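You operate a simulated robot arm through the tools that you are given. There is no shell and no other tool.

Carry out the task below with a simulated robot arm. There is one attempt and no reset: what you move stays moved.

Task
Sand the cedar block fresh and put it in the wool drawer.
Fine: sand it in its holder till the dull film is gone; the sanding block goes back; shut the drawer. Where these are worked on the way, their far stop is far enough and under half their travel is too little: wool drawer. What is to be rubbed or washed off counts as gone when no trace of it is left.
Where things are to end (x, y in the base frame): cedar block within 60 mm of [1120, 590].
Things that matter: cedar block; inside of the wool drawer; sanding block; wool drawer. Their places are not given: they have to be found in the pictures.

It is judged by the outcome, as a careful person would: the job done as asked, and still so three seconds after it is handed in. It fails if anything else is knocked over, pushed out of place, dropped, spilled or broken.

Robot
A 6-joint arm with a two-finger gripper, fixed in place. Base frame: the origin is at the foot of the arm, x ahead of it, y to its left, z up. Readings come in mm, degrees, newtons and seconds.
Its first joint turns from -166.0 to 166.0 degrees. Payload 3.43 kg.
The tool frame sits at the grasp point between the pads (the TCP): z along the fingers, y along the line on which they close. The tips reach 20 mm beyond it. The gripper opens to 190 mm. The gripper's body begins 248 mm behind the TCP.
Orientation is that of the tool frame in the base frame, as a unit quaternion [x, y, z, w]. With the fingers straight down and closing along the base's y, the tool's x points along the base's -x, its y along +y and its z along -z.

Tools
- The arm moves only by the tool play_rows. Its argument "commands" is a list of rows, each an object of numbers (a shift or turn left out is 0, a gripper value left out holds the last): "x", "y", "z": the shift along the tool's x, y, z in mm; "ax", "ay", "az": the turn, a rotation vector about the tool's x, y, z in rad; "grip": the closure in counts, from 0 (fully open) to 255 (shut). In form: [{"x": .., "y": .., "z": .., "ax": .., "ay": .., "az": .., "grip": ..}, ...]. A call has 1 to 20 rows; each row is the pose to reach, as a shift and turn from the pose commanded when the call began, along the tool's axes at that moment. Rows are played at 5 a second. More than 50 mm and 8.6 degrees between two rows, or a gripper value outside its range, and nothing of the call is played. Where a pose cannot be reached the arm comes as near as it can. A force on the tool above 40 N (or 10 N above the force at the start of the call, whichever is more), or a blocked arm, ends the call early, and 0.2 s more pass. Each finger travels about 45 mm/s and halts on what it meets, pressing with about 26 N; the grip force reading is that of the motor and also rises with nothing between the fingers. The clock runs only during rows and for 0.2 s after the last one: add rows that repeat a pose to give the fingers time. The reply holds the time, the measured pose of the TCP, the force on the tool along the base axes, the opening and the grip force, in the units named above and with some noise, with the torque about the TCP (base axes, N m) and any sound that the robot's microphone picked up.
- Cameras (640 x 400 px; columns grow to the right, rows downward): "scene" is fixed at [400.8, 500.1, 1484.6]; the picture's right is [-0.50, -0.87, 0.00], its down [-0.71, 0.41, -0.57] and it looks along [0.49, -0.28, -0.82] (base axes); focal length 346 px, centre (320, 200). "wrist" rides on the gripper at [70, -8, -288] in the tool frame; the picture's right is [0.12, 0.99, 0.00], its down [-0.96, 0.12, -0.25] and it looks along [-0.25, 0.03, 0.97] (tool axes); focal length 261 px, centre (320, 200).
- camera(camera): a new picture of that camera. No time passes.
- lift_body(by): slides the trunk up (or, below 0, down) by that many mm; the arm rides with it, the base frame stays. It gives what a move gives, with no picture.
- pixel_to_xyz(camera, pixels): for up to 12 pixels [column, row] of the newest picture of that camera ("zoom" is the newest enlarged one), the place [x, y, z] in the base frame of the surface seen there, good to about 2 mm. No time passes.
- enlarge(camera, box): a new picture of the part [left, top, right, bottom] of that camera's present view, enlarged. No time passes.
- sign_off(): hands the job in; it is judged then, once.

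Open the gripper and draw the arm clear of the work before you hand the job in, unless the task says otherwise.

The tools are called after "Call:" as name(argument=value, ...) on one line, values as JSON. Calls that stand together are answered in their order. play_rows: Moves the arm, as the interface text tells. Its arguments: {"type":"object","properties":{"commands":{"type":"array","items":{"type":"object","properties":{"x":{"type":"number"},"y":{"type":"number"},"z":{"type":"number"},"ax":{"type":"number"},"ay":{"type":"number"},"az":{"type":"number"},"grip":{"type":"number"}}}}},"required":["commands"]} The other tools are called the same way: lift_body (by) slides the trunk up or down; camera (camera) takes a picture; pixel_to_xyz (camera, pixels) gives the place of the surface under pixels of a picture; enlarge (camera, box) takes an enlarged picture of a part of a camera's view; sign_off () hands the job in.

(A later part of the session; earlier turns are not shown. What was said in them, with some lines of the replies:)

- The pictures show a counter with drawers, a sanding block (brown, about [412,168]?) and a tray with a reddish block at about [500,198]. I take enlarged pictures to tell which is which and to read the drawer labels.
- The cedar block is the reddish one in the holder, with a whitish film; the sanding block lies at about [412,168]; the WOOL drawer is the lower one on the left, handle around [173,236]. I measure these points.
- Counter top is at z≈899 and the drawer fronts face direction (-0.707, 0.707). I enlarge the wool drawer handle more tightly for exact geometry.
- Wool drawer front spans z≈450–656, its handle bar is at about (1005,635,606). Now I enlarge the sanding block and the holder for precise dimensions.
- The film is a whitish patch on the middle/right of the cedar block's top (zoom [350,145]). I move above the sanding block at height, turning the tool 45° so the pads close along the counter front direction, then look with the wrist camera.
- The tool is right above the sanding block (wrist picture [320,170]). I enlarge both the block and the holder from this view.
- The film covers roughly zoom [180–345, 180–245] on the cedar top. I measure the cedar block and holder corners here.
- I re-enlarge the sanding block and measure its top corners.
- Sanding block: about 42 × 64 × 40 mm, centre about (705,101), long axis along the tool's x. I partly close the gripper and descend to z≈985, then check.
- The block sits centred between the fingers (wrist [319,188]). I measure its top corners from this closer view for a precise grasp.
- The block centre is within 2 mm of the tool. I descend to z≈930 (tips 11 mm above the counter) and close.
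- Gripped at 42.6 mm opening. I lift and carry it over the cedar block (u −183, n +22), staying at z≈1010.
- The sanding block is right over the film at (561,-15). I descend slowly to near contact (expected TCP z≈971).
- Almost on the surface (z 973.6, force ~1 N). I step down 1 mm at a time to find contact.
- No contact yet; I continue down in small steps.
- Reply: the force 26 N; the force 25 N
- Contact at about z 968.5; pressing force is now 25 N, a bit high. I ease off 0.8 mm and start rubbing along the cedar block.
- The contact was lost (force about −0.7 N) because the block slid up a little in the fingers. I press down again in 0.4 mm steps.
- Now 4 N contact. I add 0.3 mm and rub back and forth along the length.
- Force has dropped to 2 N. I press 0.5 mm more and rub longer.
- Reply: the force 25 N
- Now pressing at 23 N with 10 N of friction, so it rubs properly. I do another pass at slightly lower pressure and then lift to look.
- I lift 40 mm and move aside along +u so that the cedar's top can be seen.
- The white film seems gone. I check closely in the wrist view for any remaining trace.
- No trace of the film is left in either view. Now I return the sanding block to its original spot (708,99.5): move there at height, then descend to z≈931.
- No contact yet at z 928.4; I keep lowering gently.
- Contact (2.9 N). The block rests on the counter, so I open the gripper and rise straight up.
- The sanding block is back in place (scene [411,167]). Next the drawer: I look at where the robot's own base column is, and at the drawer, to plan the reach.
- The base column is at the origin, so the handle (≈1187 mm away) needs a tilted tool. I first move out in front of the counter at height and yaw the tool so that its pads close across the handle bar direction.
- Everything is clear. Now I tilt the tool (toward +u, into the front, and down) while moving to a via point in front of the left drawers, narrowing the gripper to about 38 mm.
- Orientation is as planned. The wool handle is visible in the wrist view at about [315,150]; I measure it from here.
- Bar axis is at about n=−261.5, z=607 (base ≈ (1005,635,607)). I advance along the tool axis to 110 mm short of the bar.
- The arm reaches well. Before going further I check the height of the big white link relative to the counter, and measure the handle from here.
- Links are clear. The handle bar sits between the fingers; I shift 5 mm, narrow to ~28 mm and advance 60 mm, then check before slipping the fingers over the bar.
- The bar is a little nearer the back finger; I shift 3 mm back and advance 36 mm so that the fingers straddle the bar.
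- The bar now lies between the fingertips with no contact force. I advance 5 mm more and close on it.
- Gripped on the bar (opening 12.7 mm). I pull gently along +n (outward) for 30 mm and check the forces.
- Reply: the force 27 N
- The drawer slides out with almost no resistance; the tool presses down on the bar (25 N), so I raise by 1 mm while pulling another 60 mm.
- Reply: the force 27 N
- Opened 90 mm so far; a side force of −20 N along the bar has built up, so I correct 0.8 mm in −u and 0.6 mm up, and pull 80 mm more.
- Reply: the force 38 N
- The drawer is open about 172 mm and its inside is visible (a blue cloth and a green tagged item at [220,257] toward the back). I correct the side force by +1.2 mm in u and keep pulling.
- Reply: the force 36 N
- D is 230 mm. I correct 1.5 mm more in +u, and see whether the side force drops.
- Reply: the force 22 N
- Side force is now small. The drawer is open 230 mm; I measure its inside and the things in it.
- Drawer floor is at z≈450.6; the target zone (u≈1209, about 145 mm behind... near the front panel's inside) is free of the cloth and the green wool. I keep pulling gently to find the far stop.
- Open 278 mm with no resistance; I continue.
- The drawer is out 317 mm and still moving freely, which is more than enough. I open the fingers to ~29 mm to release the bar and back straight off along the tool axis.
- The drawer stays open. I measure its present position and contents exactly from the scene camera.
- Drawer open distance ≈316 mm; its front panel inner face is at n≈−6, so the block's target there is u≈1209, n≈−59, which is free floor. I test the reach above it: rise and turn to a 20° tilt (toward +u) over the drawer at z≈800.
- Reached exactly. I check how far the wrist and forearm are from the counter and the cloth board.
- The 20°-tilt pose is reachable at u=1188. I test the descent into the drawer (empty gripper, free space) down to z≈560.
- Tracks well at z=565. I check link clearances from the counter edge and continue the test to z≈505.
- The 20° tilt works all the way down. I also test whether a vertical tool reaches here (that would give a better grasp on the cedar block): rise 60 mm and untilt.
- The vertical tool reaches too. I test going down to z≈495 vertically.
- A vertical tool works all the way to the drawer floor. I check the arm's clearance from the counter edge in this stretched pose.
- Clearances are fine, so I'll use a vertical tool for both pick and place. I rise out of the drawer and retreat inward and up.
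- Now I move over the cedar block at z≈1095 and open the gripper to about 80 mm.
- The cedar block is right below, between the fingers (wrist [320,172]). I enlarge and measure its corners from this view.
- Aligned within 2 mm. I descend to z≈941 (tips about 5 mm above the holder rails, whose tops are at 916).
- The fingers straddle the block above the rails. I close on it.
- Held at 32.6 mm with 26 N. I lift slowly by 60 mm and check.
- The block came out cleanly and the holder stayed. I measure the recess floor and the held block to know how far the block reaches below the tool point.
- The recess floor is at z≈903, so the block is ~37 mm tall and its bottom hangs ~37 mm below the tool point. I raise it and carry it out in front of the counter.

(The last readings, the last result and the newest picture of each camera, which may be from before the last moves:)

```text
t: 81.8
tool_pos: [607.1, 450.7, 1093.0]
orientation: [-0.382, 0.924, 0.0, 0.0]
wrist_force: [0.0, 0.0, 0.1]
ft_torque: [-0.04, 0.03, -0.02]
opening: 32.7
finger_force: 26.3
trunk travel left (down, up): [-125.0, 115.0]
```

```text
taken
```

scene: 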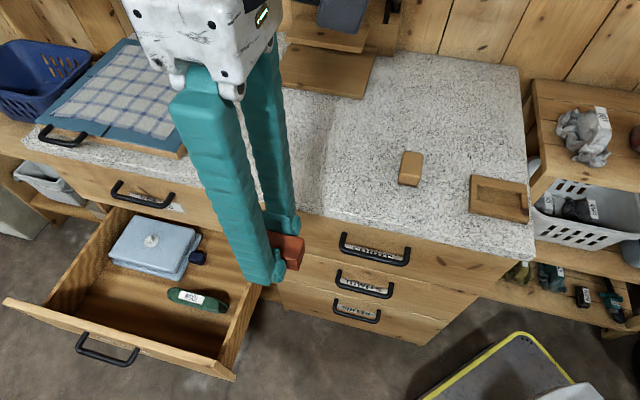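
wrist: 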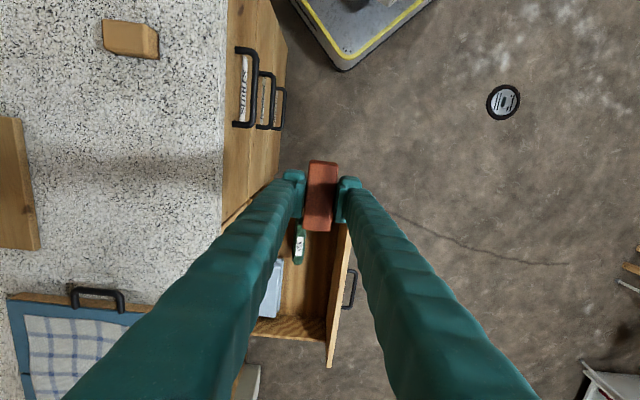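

The block is held securely. I move over the open drawer to (u 1190, n −70), z≈715.

Call:
play_rows(commands=[{"x": -34, "y": 3, "z": 29}, {"x": -68, "y": 6, "z": 58}, {"x": -102, "y": 9, "z": 87}, {"x": -136, "y": 12, "z": 116}, {"x": -170, "y": 15, "z": 145}, {"x": -204, "y": 18, "z": 174}, {"x": -238, "y": 21, "z": 203}, {"x": -272, "y": 25, "z": 232}, {"x": -306, "y": 28, "z": 261}, {"x": -340, "y": 31, "z": 290}, {"x": -374, "y": 34, "z": 319}, {"x": -408, "y": 37, "z": 348}, {"x": -442, "y": 40, "z": 378}, {"x": -442, "y": 40, "z": 378}])

Call:
camera(camera="wrist")

Call:
camera(camera="scene")

```text
t: 84.8
tool_pos: [892.3, 793.8, 714.2]
orientation: [-0.383, 0.924, 0.0, -0.001]
wrist_force: [0.3, 0.6, -1.6]
ft_torque: [-0.06, 0.05, 0.0]
opening: 32.5
finger_force: 26.9
trunk travel left (down, up): [-125.0, 115.0]
```

```text
taken
```

wrist: 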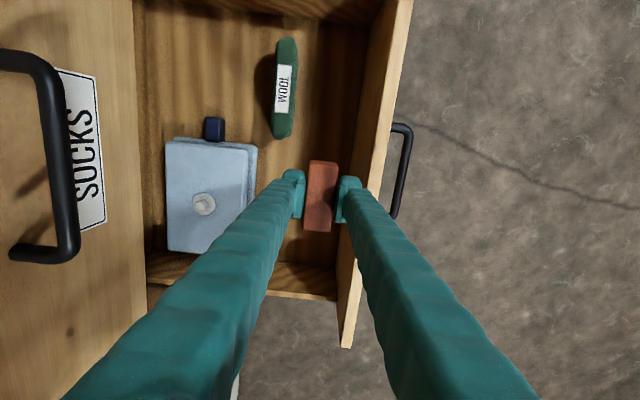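

```text
taken
```

scene: 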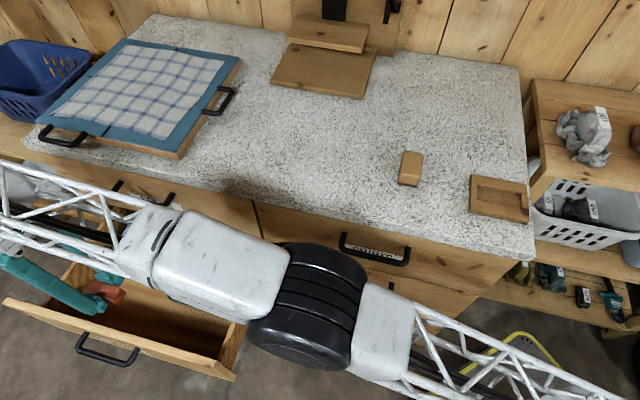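

The block hangs over the free area beside the front panel. I verify the panel's inner edge and floor positions from the wrist camera before lowering.

Call:
pixel_to_xyz(camera="wrist", pixels=[[378, 120], [385, 60], [395, 100], [340, 130], [350, 90], [320, 250], [290, 110], [283, 130], [255, 160], [225, 240], [320, 195], [400, 150]])

```text
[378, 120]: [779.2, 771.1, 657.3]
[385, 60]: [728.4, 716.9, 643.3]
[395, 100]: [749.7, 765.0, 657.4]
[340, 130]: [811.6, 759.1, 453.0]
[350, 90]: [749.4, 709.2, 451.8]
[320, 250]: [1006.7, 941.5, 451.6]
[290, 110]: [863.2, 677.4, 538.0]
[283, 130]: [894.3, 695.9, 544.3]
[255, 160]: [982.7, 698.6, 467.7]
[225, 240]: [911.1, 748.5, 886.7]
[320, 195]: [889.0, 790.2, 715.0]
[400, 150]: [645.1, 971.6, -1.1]
```

All clear: panel inner face at n≈−6, green wool beyond n −120. I lower to z≈505.

Call:
play_rows(commands=[{"z": 35}, {"z": 75}, {"z": 115}, {"z": 150}, {"z": 180}, {"z": 200}, {"z": 210}, {"z": 210}])

Call:
camera(camera="wrist")

```text
t: 86.6
tool_pos: [891.9, 794.2, 506.2]
orientation: [-0.383, 0.924, -0.001, 0.0]
wrist_force: [-0.2, 0.4, -0.9]
ft_torque: [-0.02, 0.0, 0.0]
opening: 32.6
finger_force: 25.9
trunk travel left (down, up): [-125.0, 115.0]
```

```text
taken
```

wrist: 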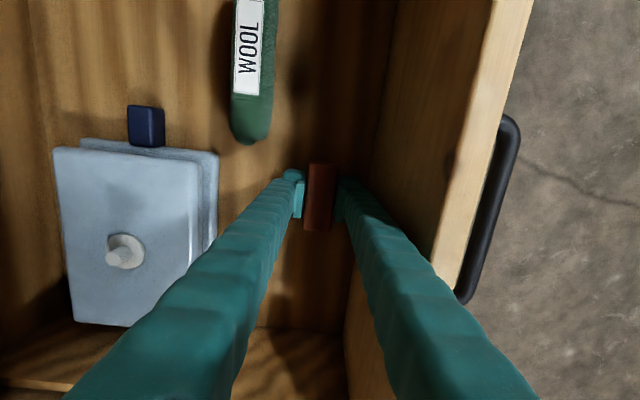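

Now slowly down toward the expected contact at about z≈488.

Call:
play_rows(commands=[{"z": 4}, {"z": 8}, {"z": 12}, {"z": 14}, {"z": 14}])

```text
t: 87.8
tool_pos: [892.5, 793.2, 493.0]
orientation: [-0.383, 0.924, 0.0, 0.0]
wrist_force: [0.9, 0.5, -1.3]
ft_torque: [-0.03, 0.02, -0.01]
opening: 32.8
finger_force: 26.3
trunk travel left (down, up): [-125.0, 115.0]
```

Call:
play_rows(commands=[{"z": 1}, {"z": 2}, {"z": 2}])

```text
t: 88.6
tool_pos: [891.4, 793.9, 491.3]
orientation: [-0.382, 0.924, 0.0, 0.0]
wrist_force: [0.9, 0.7, -1.1]
ft_torque: [0.01, -0.02, 0.0]
opening: 32.4
finger_force: 26.4
trunk travel left (down, up): [-125.0, 115.0]
```

Call:
play_rows(commands=[{"z": 1}, {"z": 2}, {"z": 2}])

```text
t: 89.4
tool_pos: [892.2, 793.1, 488.5]
orientation: [-0.383, 0.924, 0.0, 0.0]
wrist_force: [-0.5, 0.9, -1.1]
ft_torque: [-0.05, -0.03, -0.01]
opening: 32.8
finger_force: 25.7
trunk travel left (down, up): [-125.0, 115.0]
```

Still free; 1 mm steps further.

Call:
play_rows(commands=[{"z": 0.7}, {"z": 1}, {"z": 1}])

```text
t: 90.2
tool_pos: [892.6, 793.0, 488.2]
orientation: [-0.383, 0.924, 0.0, 0.0]
wrist_force: [0.5, 0.7, -0.3]
ft_torque: [0.0, 0.03, 0.0]
opening: 32.3
finger_force: 25.7
trunk travel left (down, up): [-125.0, 115.0]
```

Call:
play_rows(commands=[{"z": 0.6}, {"z": 0.6}])

```text
t: 90.8
tool_pos: [892.8, 792.1, 487.9]
orientation: [-0.382, 0.924, 0.0, 0.001]
wrist_force: [-0.6, 0.7, -1.1]
ft_torque: [-0.01, -0.04, -0.02]
opening: 32.6
finger_force: 26.1
trunk travel left (down, up): [-125.0, 115.0]
```

Call:
play_rows(commands=[{"z": 0.6}, {"z": 0.6}])

```text
t: 91.4
tool_pos: [892.1, 792.3, 486.6]
orientation: [-0.383, 0.924, 0.0, -0.001]
wrist_force: [1.1, -0.1, -0.3]
ft_torque: [-0.01, 0.03, -0.02]
opening: 32.4
finger_force: 25.4
trunk travel left (down, up): [-125.0, 115.0]
```

Call:
play_rows(commands=[{"z": 0.6}, {"z": 0.6}])

```text
t: 92.0
tool_pos: [892.7, 793.4, 485.7]
orientation: [-0.382, 0.924, 0.0, 0.0]
wrist_force: [0.6, -0.1, 2.1]
ft_torque: [0.0, -0.03, -0.04]
opening: 32.8
finger_force: 26.3
trunk travel left (down, up): [-125.0, 115.0]
```

Contact with the drawer floor (2 N). I open the fingers to about 56 mm and rise.

Call:
play_rows(commands=[{"grip": 205}, {"grip": 195}, {"grip": 185}, {"grip": 180}, {"grip": 180}, {"z": -10, "grip": 180}, {"z": -30}, {"z": -65}, {"z": -105}, {"z": -145}, {"z": -185}, {"z": -225}, {"z": -225}])

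Call:
camera(camera="wrist")

Call:
camera(camera="scene")

```text
t: 94.8
tool_pos: [891.5, 791.3, 712.1]
orientation: [-0.382, 0.924, 0.0, 0.0]
wrist_force: [0.2, 0.2, 0.5]
ft_torque: [-0.01, 0.03, -0.03]
opening: 56.0
finger_force: 0.2
trunk travel left (down, up): [-125.0, 115.0]
```

```text
taken
```

wrist: 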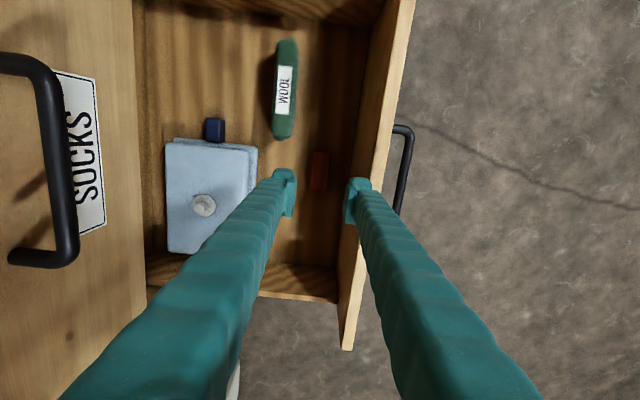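

```text
taken
```

scene: 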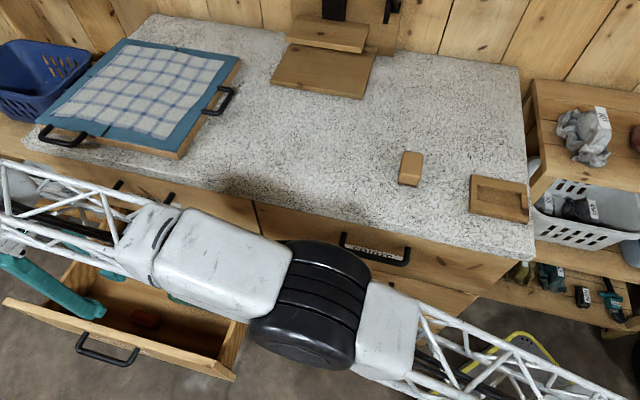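

The block lies flat on the drawer floor (wrist [320,170]). I measure where it is and the drawer's front.

Call:
enlarge(camera="wrist", box=[290, 140, 350, 200])

Call:
pixel_to_xyz(camera="wrist", pixels=[[320, 170], [314, 152], [329, 154], [312, 188], [325, 189], [378, 120], [400, 100], [404, 150]])

```text
6.67 times, centred on (320, 170) of wrist
```

zoom: 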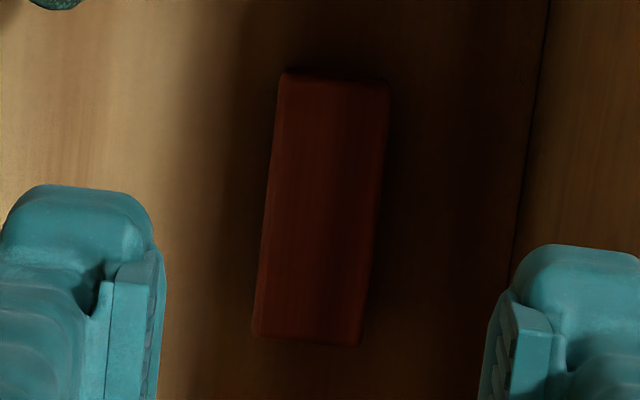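

```text
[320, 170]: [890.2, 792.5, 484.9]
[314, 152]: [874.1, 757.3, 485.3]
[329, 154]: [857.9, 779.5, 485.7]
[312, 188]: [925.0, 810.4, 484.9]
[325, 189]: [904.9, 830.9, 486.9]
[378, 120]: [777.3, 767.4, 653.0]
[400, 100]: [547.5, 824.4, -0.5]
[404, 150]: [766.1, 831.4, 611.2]
```

The block is at about (890,794), which after shutting (−316 mm along n) comes to about (1114,571), some 20 mm from the target. Now I rise over the front panel and go back to the tilted pre-grasp pose in front of the handle.

Call:
play_rows(commands=[{"x": 25, "y": 10, "z": -35, "grip": 180}, {"x": 55, "y": 25, "z": -65}, {"x": 85, "y": 45, "z": -90}, {"x": 110, "y": 70, "z": -100, "grip": 216}, {"x": 110, "y": 86, "z": -83, "ax": 0.078, "ay": -0.093, "az": -0.027}, {"x": 111, "y": 102, "z": -66, "ax": 0.156, "ay": -0.187, "az": -0.054}, {"x": 111, "y": 118, "z": -49, "ax": 0.234, "ay": -0.28, "az": -0.082}, {"x": 111, "y": 134, "z": -32, "ax": 0.311, "ay": -0.374, "az": -0.109}, {"x": 112, "y": 150, "z": -15, "ax": 0.389, "ay": -0.467, "az": -0.136}, {"x": 112, "y": 166, "z": 2, "ax": 0.467, "ay": -0.561, "az": -0.163}, {"x": 112, "y": 181, "z": 19, "ax": 0.545, "ay": -0.654, "az": -0.1905}, {"x": 112, "y": 181, "z": 19, "ax": 0.545, "ay": -0.654, "az": -0.1905}])

Call:
camera(camera="wrist")

Call:
camera(camera="scene")

```text
t: 97.4
tool_pos: [684.7, 841.4, 692.1]
orientation: [-0.432, 0.802, -0.123, 0.394]
wrist_force: [0.4, 0.6, -0.1]
ft_torque: [0.03, 0.0, 0.01]
opening: 29.3
finger_force: 0.1
trunk travel left (down, up): [-125.0, 115.0]
```

```text
taken
```

wrist: 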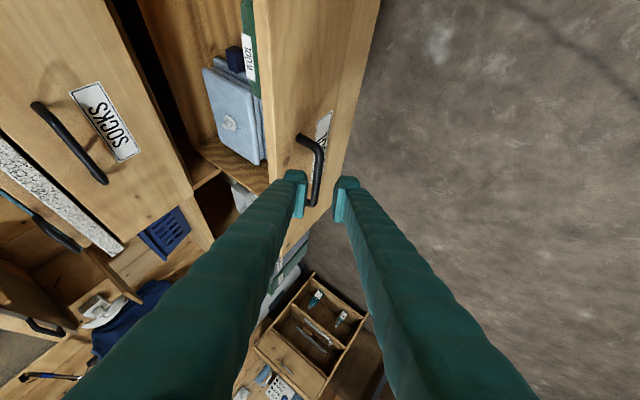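

```text
taken
```

scene: 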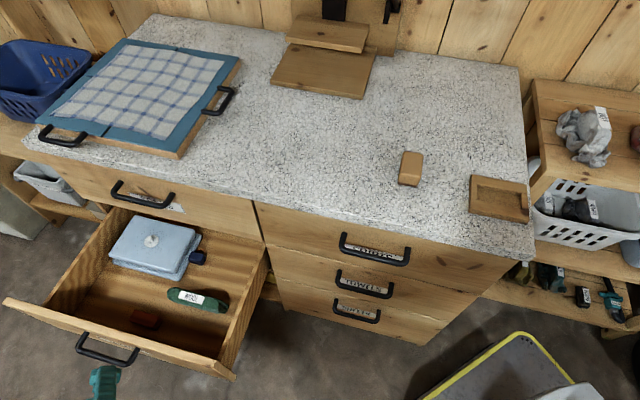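

Back at the same pre-grasp pose as after release. I verify the handle bar's position from here.

Call:
enlarge(camera="wrist", box=[270, 110, 370, 220])

Call:
pixel_to_xyz(camera="wrist", pixels=[[320, 160], [320, 170], [318, 180], [316, 190], [315, 200]])

```text
3.64 times, centred on (320, 165) of wrist
```

zoom: 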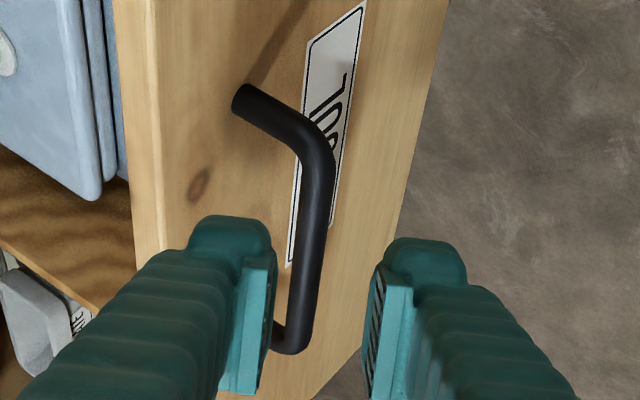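

```text
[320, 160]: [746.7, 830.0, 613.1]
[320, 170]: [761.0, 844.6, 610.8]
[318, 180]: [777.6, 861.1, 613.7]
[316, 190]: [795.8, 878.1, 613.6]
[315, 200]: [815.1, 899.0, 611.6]
```

The bar is 1.4 mm off the tool axis at 128 mm ahead: well aligned. I advance 120 mm and close on it.

Call:
play_rows(commands=[{"z": 25}, {"z": 55}, {"z": 80}, {"z": 98}, {"z": 110}, {"z": 120}, {"z": 120, "grip": 225}, {"z": 120, "grip": 237}, {"z": 120, "grip": 250}, {"z": 120, "grip": 250}, {"z": 120, "grip": 250}])

Call:
enlarge(camera="wrist", box=[260, 110, 380, 230])

```text
t: 99.8
tool_pos: [773.4, 859.5, 612.6]
orientation: [-0.433, 0.802, -0.122, 0.393]
wrist_force: [3.6, 2.7, 0.8]
ft_torque: [-0.01, -0.04, 0.03]
opening: 12.7
finger_force: 45.0
trunk travel left (down, up): [-125.0, 115.0]
```

```text
3.33 times, centred on (320, 170) of wrist
```

zoom: 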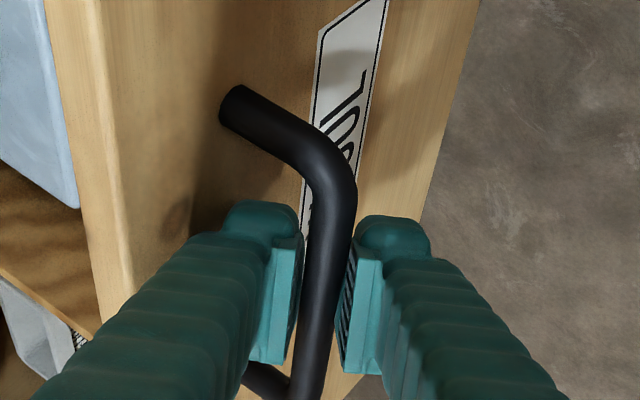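

Gripped (12.7 mm). I push the drawer in along −n gently, 80 mm first, ramping the speed.

Call:
play_rows(commands=[{"x": 1, "y": -2.5, "z": 1.3}, {"x": 2.7, "y": -6.7, "z": 3.4}, {"x": 5.4, "y": -13.5, "z": 6.7}, {"x": 8.7, "y": -21.9, "z": 10.9}, {"x": 12, "y": -30.4, "z": 15.1}, {"x": 15.4, "y": -38.8, "z": 19.3}, {"x": 18.7, "y": -47.2, "z": 23.5}, {"x": 22.1, "y": -55.7, "z": 27.7}, {"x": 24.7, "y": -62.4, "z": 31.1}, {"x": 26.4, "y": -66.7, "z": 33.2}, {"x": 26.8, "y": -67.5, "z": 33.6}, {"x": 26.8, "y": -67.5, "z": 33.6}])

Call:
camera(camera="scene")

```text
t: 102.4
tool_pos: [829.9, 803.8, 611.3]
orientation: [-0.433, 0.802, -0.123, 0.394]
wrist_force: [8.6, 10.1, 1.1]
ft_torque: [0.06, -0.05, 0.1]
opening: 12.5
finger_force: 45.5
trunk travel left (down, up): [-125.0, 115.0]
```

```text
taken
```

scene: 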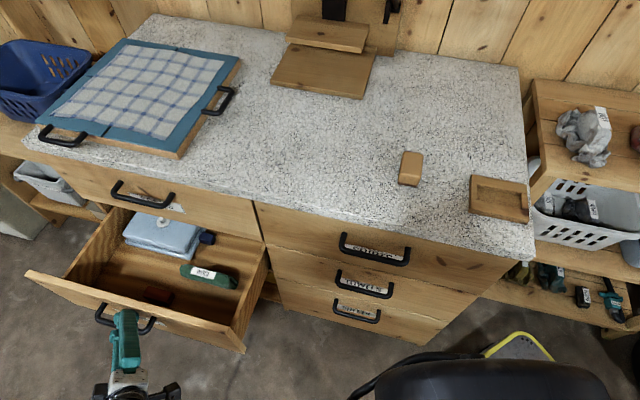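

It goes in smoothly with the block staying put. I continue with 100 mm more, adding a 0.4 mm correction along the bar.

Call:
play_rows(commands=[{"x": 0.7, "y": -2.5, "z": 1.5}, {"x": 2.4, "y": -6.7, "z": 3.6}, {"x": 5.1, "y": -13.5, "z": 7.0}, {"x": 8.4, "y": -21.9, "z": 11.2}, {"x": 11.7, "y": -30.4, "z": 15.4}, {"x": 15.1, "y": -38.8, "z": 19.6}, {"x": 18.4, "y": -47.2, "z": 23.8}, {"x": 21.8, "y": -55.7, "z": 28.0}, {"x": 25.1, "y": -64.1, "z": 32.2}, {"x": 28.5, "y": -72.6, "z": 36.4}, {"x": 31.1, "y": -79.3, "z": 39.7}, {"x": 32.8, "y": -83.5, "z": 41.8}, {"x": 33.1, "y": -84.4, "z": 42.3}, {"x": 33.1, "y": -84.4, "z": 42.3}])

```text
t: 105.4
tool_pos: [900.6, 732.9, 613.0]
orientation: [-0.433, 0.802, -0.123, 0.392]
wrist_force: [12.1, 13.8, -9.1]
ft_torque: [0.09, -0.09, 0.12]
opening: 12.6
finger_force: 45.3
trunk travel left (down, up): [-125.0, 115.0]
```

n is now −119 (about 137 mm to go). Next 100 mm with small corrections.

Call:
play_rows(commands=[{"x": 0.8, "y": -2.3, "z": 1.8}, {"x": 2.5, "y": -6.5, "z": 3.9}, {"x": 5.2, "y": -13.3, "z": 7.2}, {"x": 8.5, "y": -21.7, "z": 11.4}, {"x": 11.8, "y": -30.2, "z": 15.6}, {"x": 15.2, "y": -38.6, "z": 19.8}, {"x": 18.5, "y": -47.0, "z": 24.0}, {"x": 21.9, "y": -55.5, "z": 28.2}, {"x": 25.2, "y": -63.9, "z": 32.4}, {"x": 28.6, "y": -72.4, "z": 36.6}, {"x": 31.2, "y": -79.1, "z": 40.0}, {"x": 32.9, "y": -83.3, "z": 42.1}, {"x": 33.2, "y": -84.2, "z": 42.5}, {"x": 33.2, "y": -84.2, "z": 42.5}])

Call:
camera(camera="scene")

```text
t: 108.4
tool_pos: [971.9, 660.8, 612.5]
orientation: [-0.433, 0.802, -0.122, 0.393]
wrist_force: [-21.6, -22.8, 1.4]
ft_torque: [-0.09, 0.08, -0.07]
opening: 12.8
finger_force: 44.9
trunk travel left (down, up): [-125.0, 115.0]
```

```text
taken
```

scene: 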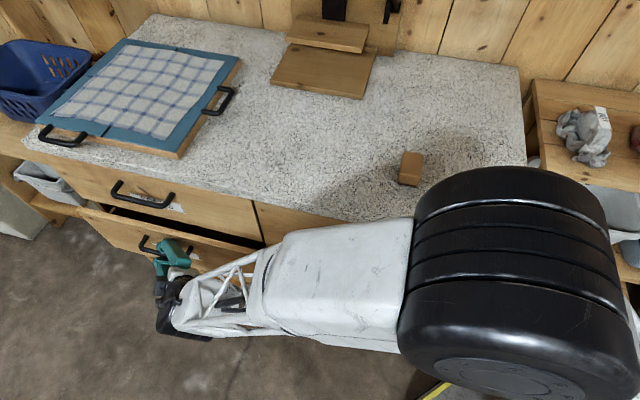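

About 36 mm left. I correct −0.8 mm along the bar and push 28 mm slowly.

Call:
play_rows(commands=[{"x": 0.6, "y": 0, "z": -0.5}, {"x": 2.3, "y": -4.2, "z": 1.6}, {"x": 4.0, "y": -8.4, "z": 3.7}, {"x": 5.6, "y": -12.7, "z": 5.8}, {"x": 7.3, "y": -16.9, "z": 7.9}, {"x": 9.0, "y": -21.1, "z": 10.0}, {"x": 10.0, "y": -23.6, "z": 11.3}, {"x": 10.0, "y": -23.6, "z": 11.3}])

```text
t: 110.2
tool_pos: [991.9, 641.4, 613.3]
orientation: [-0.433, 0.802, -0.123, 0.394]
wrist_force: [-10.5, -11.1, 0.2]
ft_torque: [-0.05, 0.04, -0.02]
opening: 12.6
finger_force: 45.3
trunk travel left (down, up): [-125.0, 115.0]
```

About 8 mm left by the readings. I push on in small steps, watching for the reaction along n.

Call:
play_rows(commands=[{"x": 0.7, "y": -1.7, "z": 0.8}, {"x": 1.3, "y": -3.4, "z": 1.7}, {"x": 2.0, "y": -5.1, "z": 2.5}, {"x": 2.0, "y": -5.1, "z": 2.5}])

```text
t: 111.2
tool_pos: [997.9, 636.8, 612.4]
orientation: [-0.433, 0.802, -0.122, 0.394]
wrist_force: [-4.9, -7.7, -1.7]
ft_torque: [-0.01, 0.02, 0.0]
opening: 12.9
finger_force: 45.2
trunk travel left (down, up): [-125.0, 115.0]
```

Call:
play_rows(commands=[{"x": 0.4, "y": -0.9, "z": 0.4}, {"x": 0.7, "y": -1.7, "z": 0.8}, {"x": 0.7, "y": -1.7, "z": 0.8}])

Call:
enlarge(camera="scene", box=[60, 160, 290, 320])

```text
t: 112.0
tool_pos: [998.8, 636.8, 613.5]
orientation: [-0.433, 0.802, -0.122, 0.394]
wrist_force: [5.9, 4.6, -2.4]
ft_torque: [0.03, -0.03, 0.06]
opening: 12.6
finger_force: 44.7
trunk travel left (down, up): [-125.0, 115.0]
```

```text
2.50 times, centred on (175, 240) of scene
```

zoom: 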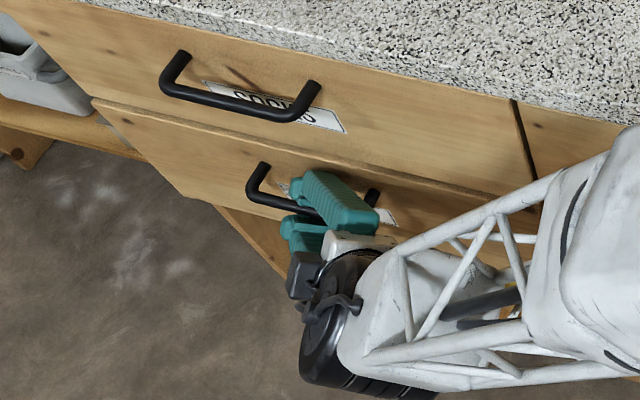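

Looks nearly shut (n −256). I push 1 mm steps until a reaction appears.

Call:
play_rows(commands=[{"x": 0.3, "y": -0.8, "z": 0.4}, {"x": 0.3, "y": -0.8, "z": 0.4}])

```text
t: 112.6
tool_pos: [997.3, 635.2, 612.4]
orientation: [-0.432, 0.802, -0.123, 0.393]
wrist_force: [9.5, 6.7, 1.3]
ft_torque: [0.06, -0.05, 0.03]
opening: 12.8
finger_force: 44.6
trunk travel left (down, up): [-125.0, 115.0]
```

Call:
play_rows(commands=[{"x": 0.3, "y": -0.8, "z": 0.4}, {"x": 0.3, "y": -0.8, "z": 0.4}])

```text
t: 113.2
tool_pos: [998.6, 633.2, 613.5]
orientation: [-0.432, 0.802, -0.123, 0.394]
wrist_force: [12.6, 10.2, 1.6]
ft_torque: [0.05, -0.08, 0.04]
opening: 12.7
finger_force: 45.1
trunk travel left (down, up): [-125.0, 115.0]
```

Still no end-stop reaction. I compare the front panel's plane with the neighbouring drawer front through the scene camera.

Call:
camera(camera="scene")

Call:
pixel_to_xyz(camera="scene", pixels=[[105, 205], [110, 215], [120, 208], [118, 190], [125, 225], [240, 250], [150, 225], [230, 225], [250, 240], [262, 246]])

Call:
enlarge(camera="scene", box=[80, 180, 200, 260])

```text
taken
```

scene: 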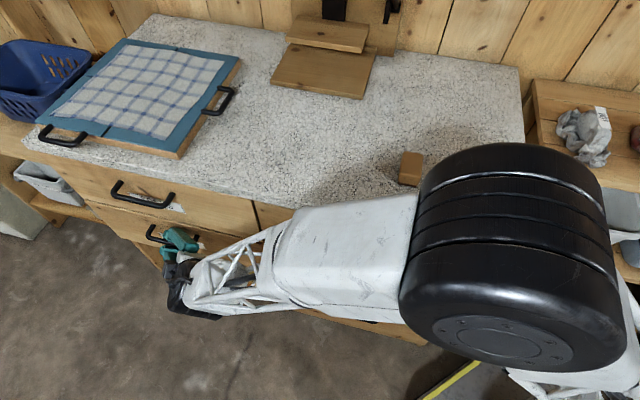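

```text
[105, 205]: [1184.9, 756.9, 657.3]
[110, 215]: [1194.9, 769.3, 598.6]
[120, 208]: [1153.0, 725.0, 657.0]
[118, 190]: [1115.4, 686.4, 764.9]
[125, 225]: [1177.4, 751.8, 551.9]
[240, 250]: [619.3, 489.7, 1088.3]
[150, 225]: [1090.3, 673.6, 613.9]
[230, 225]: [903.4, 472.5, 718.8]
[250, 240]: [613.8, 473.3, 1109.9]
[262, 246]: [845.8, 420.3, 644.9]
```

```text
5.00 times, centred on (140, 220) of scene
```

zoom: 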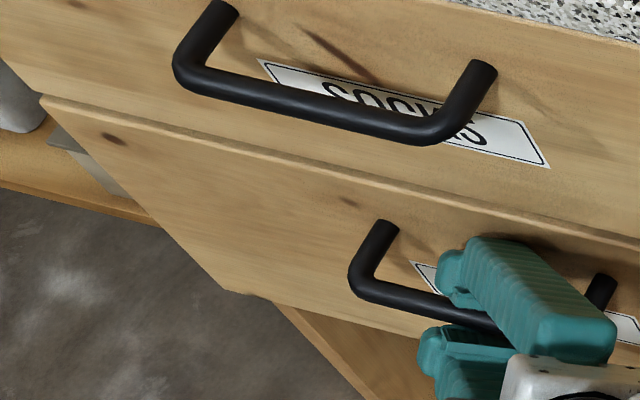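

The panel is about 1–2 mm proud of the initial plane (n −301 vs −302.5). I push further in small steps.

Call:
play_rows(commands=[{"x": 0.0, "y": -0.8, "z": 0.7}, {"x": 0.0, "y": -0.8, "z": 0.7}])

Call:
play_rows(commands=[{"x": 0.3, "y": -0.8, "z": 0.4}, {"x": 0.3, "y": -0.8, "z": 0.4}])

```text
t: 113.8
tool_pos: [1000.4, 634.3, 612.2]
orientation: [-0.432, 0.802, -0.122, 0.393]
wrist_force: [12.2, 8.5, 3.8]
ft_torque: [0.02, -0.05, -0.02]
opening: 12.8
finger_force: 44.5
trunk travel left (down, up): [-125.0, 115.0]
```

```text
t: 114.4
tool_pos: [1000.3, 634.9, 611.8]
orientation: [-0.432, 0.802, -0.122, 0.394]
wrist_force: [7.0, 5.0, 4.6]
ft_torque: [0.06, -0.08, 0.0]
opening: 12.9
finger_force: 45.2
trunk travel left (down, up): [-125.0, 115.0]
```

Call:
pixel_to_xyz(camera="scene", pixels=[[110, 215]])

Call:
play_rows(commands=[{"x": 0.3, "y": -0.8, "z": 0.4}, {"x": 0.3, "y": -0.8, "z": 0.4}])

Call:
camera(camera="scene")

Call:
pixel_to_xyz(camera="scene", pixels=[[110, 215], [115, 218], [120, 222], [125, 225], [130, 225], [135, 228], [110, 185], [105, 187], [100, 185], [200, 215], [210, 220], [230, 225]])

```text
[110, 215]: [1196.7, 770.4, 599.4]
```

```text
t: 115.0
tool_pos: [1001.2, 633.9, 612.7]
orientation: [-0.432, 0.802, -0.123, 0.394]
wrist_force: [0.0, 0.8, 8.4]
ft_torque: [0.02, -0.07, 0.0]
opening: 12.6
finger_force: 45.4
trunk travel left (down, up): [-125.0, 115.0]
```

```text
taken
```

scene: 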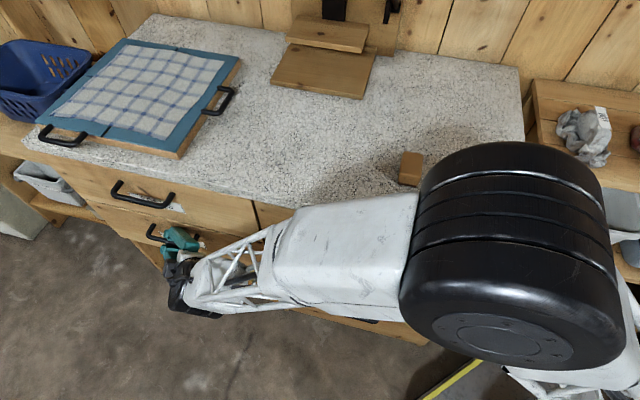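

```text
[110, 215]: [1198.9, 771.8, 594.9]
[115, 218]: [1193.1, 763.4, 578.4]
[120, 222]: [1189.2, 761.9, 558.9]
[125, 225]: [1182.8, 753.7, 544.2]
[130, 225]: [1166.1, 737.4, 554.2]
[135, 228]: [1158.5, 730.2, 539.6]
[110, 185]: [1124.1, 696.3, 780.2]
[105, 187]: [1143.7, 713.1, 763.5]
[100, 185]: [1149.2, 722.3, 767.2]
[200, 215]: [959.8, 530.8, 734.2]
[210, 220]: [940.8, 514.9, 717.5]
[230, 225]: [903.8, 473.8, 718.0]
```

The wool front now reads n≈−302.9, the same as at the start and flush with the socks drawer. One more small push to confirm it is against its stop.

Call:
play_rows(commands=[{"x": 0.3, "y": -0.8, "z": 0.4}, {"x": 0.5, "y": -1.3, "z": 0.6}, {"x": 0.5, "y": -1.3, "z": 0.6}])

```text
t: 115.8
tool_pos: [1001.1, 632.7, 613.1]
orientation: [-0.433, 0.802, -0.122, 0.394]
wrist_force: [2.3, 5.1, 2.4]
ft_torque: [0.03, -0.05, 0.04]
opening: 12.7
finger_force: 45.3
trunk travel left (down, up): [-125.0, 115.0]
```

Call:
camera(camera="scene")

Call:
pixel_to_xyz(camera="scene", pixels=[[110, 215], [115, 218], [120, 222], [125, 225], [130, 225], [135, 228], [112, 212], [118, 217], [122, 218], [128, 222], [132, 230], [126, 228]])

Call:
enlarge(camera="scene", box=[80, 180, 200, 260])

```text
taken
```

scene: 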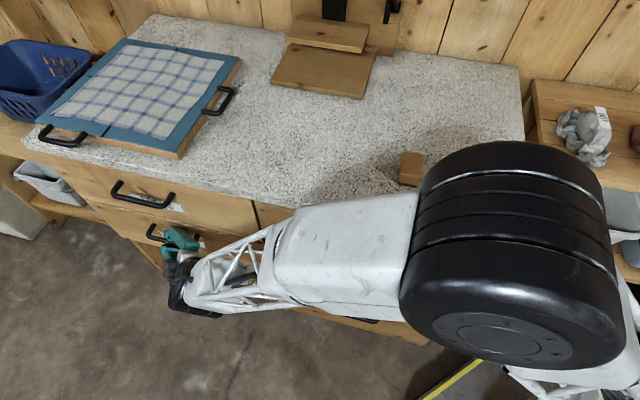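

```text
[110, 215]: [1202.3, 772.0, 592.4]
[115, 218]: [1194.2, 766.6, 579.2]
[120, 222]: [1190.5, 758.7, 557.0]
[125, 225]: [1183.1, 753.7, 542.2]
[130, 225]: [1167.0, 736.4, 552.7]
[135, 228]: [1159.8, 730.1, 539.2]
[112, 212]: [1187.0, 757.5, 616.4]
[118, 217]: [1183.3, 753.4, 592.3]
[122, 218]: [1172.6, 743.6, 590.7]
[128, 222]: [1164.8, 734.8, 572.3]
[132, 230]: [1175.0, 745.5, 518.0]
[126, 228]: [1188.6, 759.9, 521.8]
```

```text
5.00 times, centred on (140, 220) of scene
```

zoom: 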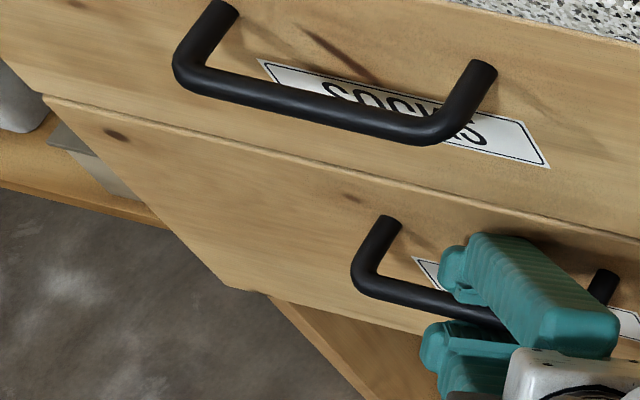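

I compare with the picture from the start using the same enlarged box: initially the handle's left post top was at zoom [172,108] and the panel's top edge passed [20,30].

Call:
enlarge(camera="scene", box=[130, 205, 230, 275])

```text
5.71 times, centred on (180, 240) of scene
```

zoom: 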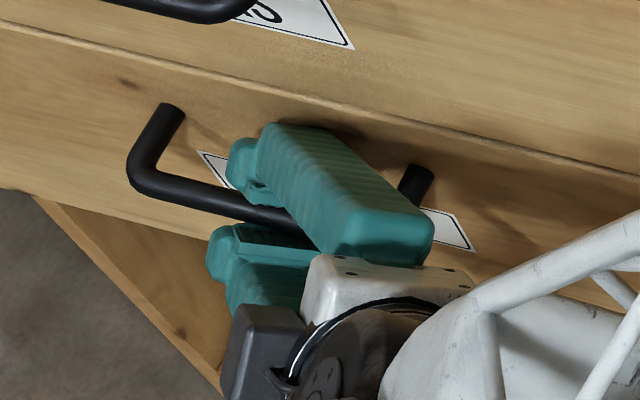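

The picture matches the start exactly, so the drawer is shut. I open the fingers only to ~22 mm (little room behind the bar) and back straight off along the tool axis.

Call:
play_rows(commands=[{"grip": 240}, {"grip": 230}, {"grip": 225}, {"grip": 225}, {"z": -5, "grip": 225}, {"z": -12}, {"z": -22}, {"z": -35}, {"z": -35}])

Call:
enlarge(camera="scene", box=[130, 205, 230, 275])

Call:
camera(camera="wrist")

```text
t: 117.8
tool_pos: [976.8, 624.2, 637.1]
orientation: [-0.431, 0.802, -0.123, 0.394]
wrist_force: [-1.0, 0.4, -0.7]
ft_torque: [0.02, -0.02, 0.03]
opening: 22.4
finger_force: 0.1
trunk travel left (down, up): [-125.0, 115.0]
```

```text
5.71 times, centred on (180, 240) of scene
```

zoom: 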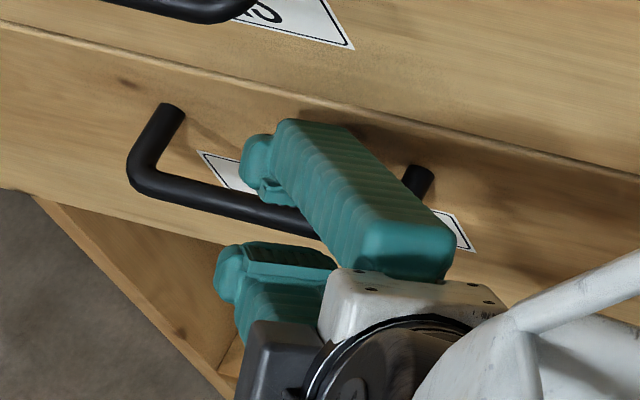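

```text
taken
```

wrist: 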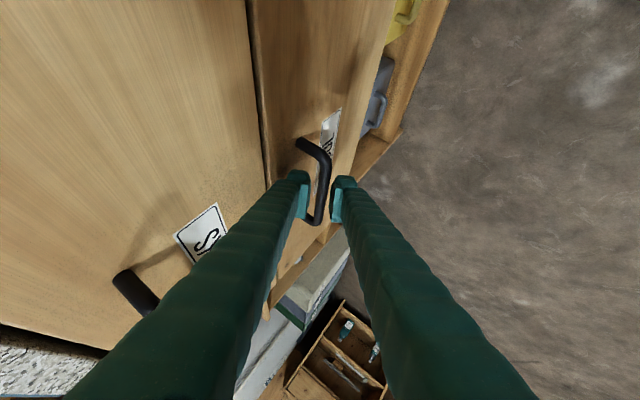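

The fingers are off the bar and the drawer hasn't moved. I retreat 300 mm along the tool axis and open the gripper.

Call:
play_rows(commands=[{"z": -30}, {"z": -70}, {"z": -110}, {"z": -150}, {"z": -190, "grip": 150}, {"z": -230}, {"z": -270}, {"z": -300}, {"z": -300}])

Call:
camera(camera="scene")

```text
t: 119.8
tool_pos: [756.2, 584.2, 834.8]
orientation: [-0.433, 0.802, -0.122, 0.393]
wrist_force: [0.5, -0.2, 0.0]
ft_torque: [0.0, 0.01, -0.02]
opening: 78.1
finger_force: 0.0
trunk travel left (down, up): [-125.0, 115.0]
```

```text
taken
```

scene: 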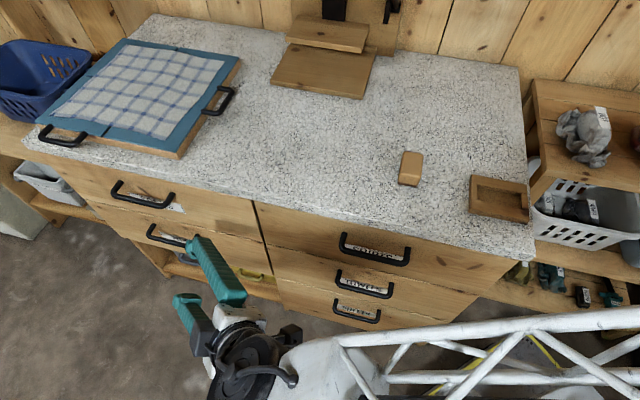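

Everything is in place: drawer shut, sanding block at [411,168], holder at its spot. I draw the arm further back and up to a clear vertical pose and open the gripper.

Call:
play_rows(commands=[{"x": 0, "y": -14, "z": -36, "ax": -0.0606, "ay": 0.0727, "az": 0.0212}, {"x": -1, "y": -28, "z": -72, "ax": -0.1211, "ay": 0.1453, "az": 0.0423}, {"x": -1, "y": -42, "z": -108, "ax": -0.1817, "ay": 0.218, "az": 0.0635}, {"x": -1, "y": -55, "z": -144, "ax": -0.2422, "ay": 0.2907, "az": 0.0847}, {"x": -2, "y": -69, "z": -180, "ax": -0.3028, "ay": 0.3633, "az": 0.1058}, {"x": -2, "y": -83, "z": -216, "ax": -0.3633, "ay": 0.436, "az": 0.127}, {"x": -2, "y": -97, "z": -252, "ax": -0.4239, "ay": 0.5087, "az": 0.1482}, {"x": -3, "y": -111, "z": -288, "ax": -0.4844, "ay": 0.5813, "az": 0.1693}, {"x": -3, "y": -125, "z": -323, "ax": -0.545, "ay": 0.654, "az": 0.1905}, {"x": -3, "y": -125, "z": -323, "ax": -0.545, "ay": 0.654, "az": 0.1905, "grip": 50}, {"x": -3, "y": -125, "z": -323, "ax": -0.545, "ay": 0.654, "az": 0.1905, "grip": 0}])

Call:
camera(camera="scene")

Call:
camera(camera="wrist")

```text
t: 122.2
tool_pos: [591.4, 466.7, 1115.4]
orientation: [-0.383, 0.924, 0.0, -0.001]
wrist_force: [-0.5, 0.3, -0.4]
ft_torque: [-0.03, -0.05, 0.03]
opening: 129.7
finger_force: 0.0
trunk travel left (down, up): [-125.0, 115.0]
```

```text
taken
```

scene: 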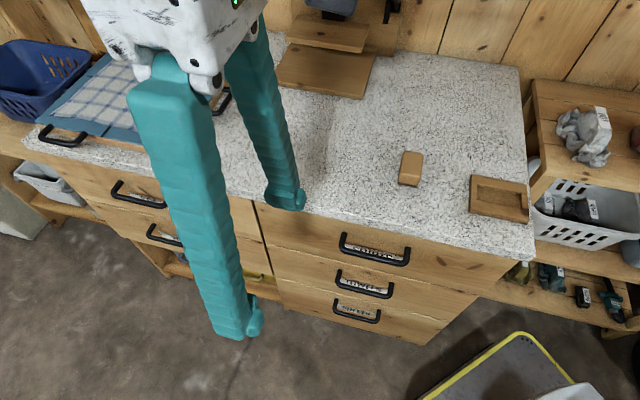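

```text
taken
```

wrist: 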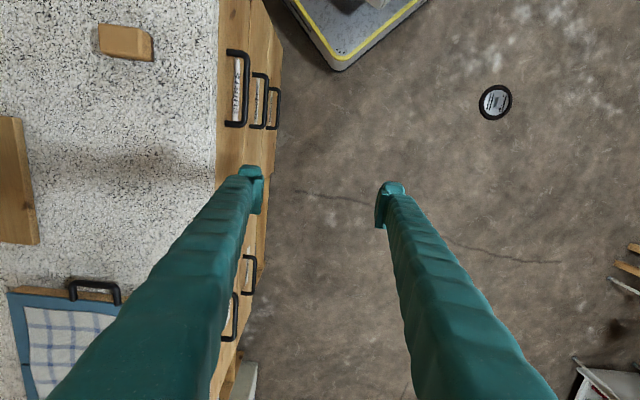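

The arm is clear and the gripper open. I do a last check of the wool drawer's front plane and the sanding block's position.

Call:
pixel_to_xyz(camera="scene", pixels=[[115, 218], [120, 222], [125, 225], [130, 225], [135, 228], [110, 185], [105, 187], [405, 152], [424, 155], [419, 181], [400, 178]])

Call:
enlarge(camera="scene", box=[80, 180, 200, 260])

```text
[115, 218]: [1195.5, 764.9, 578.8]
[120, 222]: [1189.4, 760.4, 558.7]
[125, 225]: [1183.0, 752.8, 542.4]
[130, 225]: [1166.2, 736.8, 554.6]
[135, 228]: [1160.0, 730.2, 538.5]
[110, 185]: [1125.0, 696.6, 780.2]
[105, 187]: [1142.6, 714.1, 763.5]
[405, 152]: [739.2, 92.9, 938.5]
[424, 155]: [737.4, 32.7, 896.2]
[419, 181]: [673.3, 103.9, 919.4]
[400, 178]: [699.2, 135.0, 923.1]
```

```text
5.00 times, centred on (140, 220) of scene
```

zoom: 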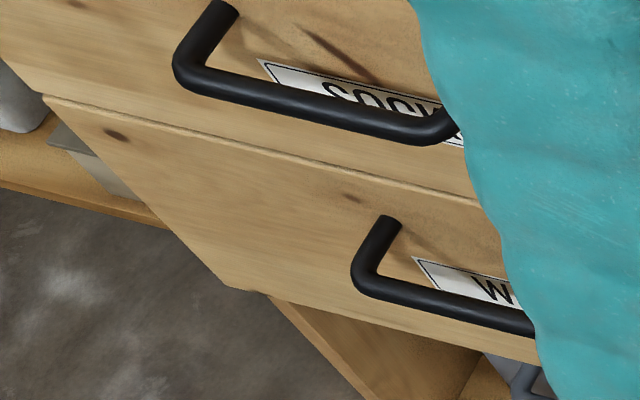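

The wool drawer front is flush (n≈−303.5, like the socks drawer), and the sanding block is back within about 2 mm of its old place. The film is sanded off, the block is in the drawer and the arm is clear, so I hand the job in.

Call:
sign_off()

```text
The job is handed in.
```

The cedar block is sanded and lies in the wool drawer. The drawer is shut and the job is handed in. I have not seen a verdict.

- **Sanding:** I rubbed the block in its holder with the sanding block until both the scene and wrist pictures showed no trace of the white film.
- **Sanding block:** it is back on the counter, within about 2 mm of where it started.
- **Cedar block:** it lies flat in the drawer, clear of the cloth and the wool. I worked out its resting place from where I set it down and how far the drawer closed: about [1114, 571], some 20 mm from the target and inside the 60 mm allowed. I could not see it once the drawer was shut.
- **Drawer:** I opened it about 316 mm without reaching its stop. Closed, its front is level with the socks drawer and matches the picture from the start. I felt no firm end stop when closing, so "shut" rests on the pictures and measurements.

In the final pictures nothing else has been moved or knocked over. The gripper is open and the arm is drawn clear.
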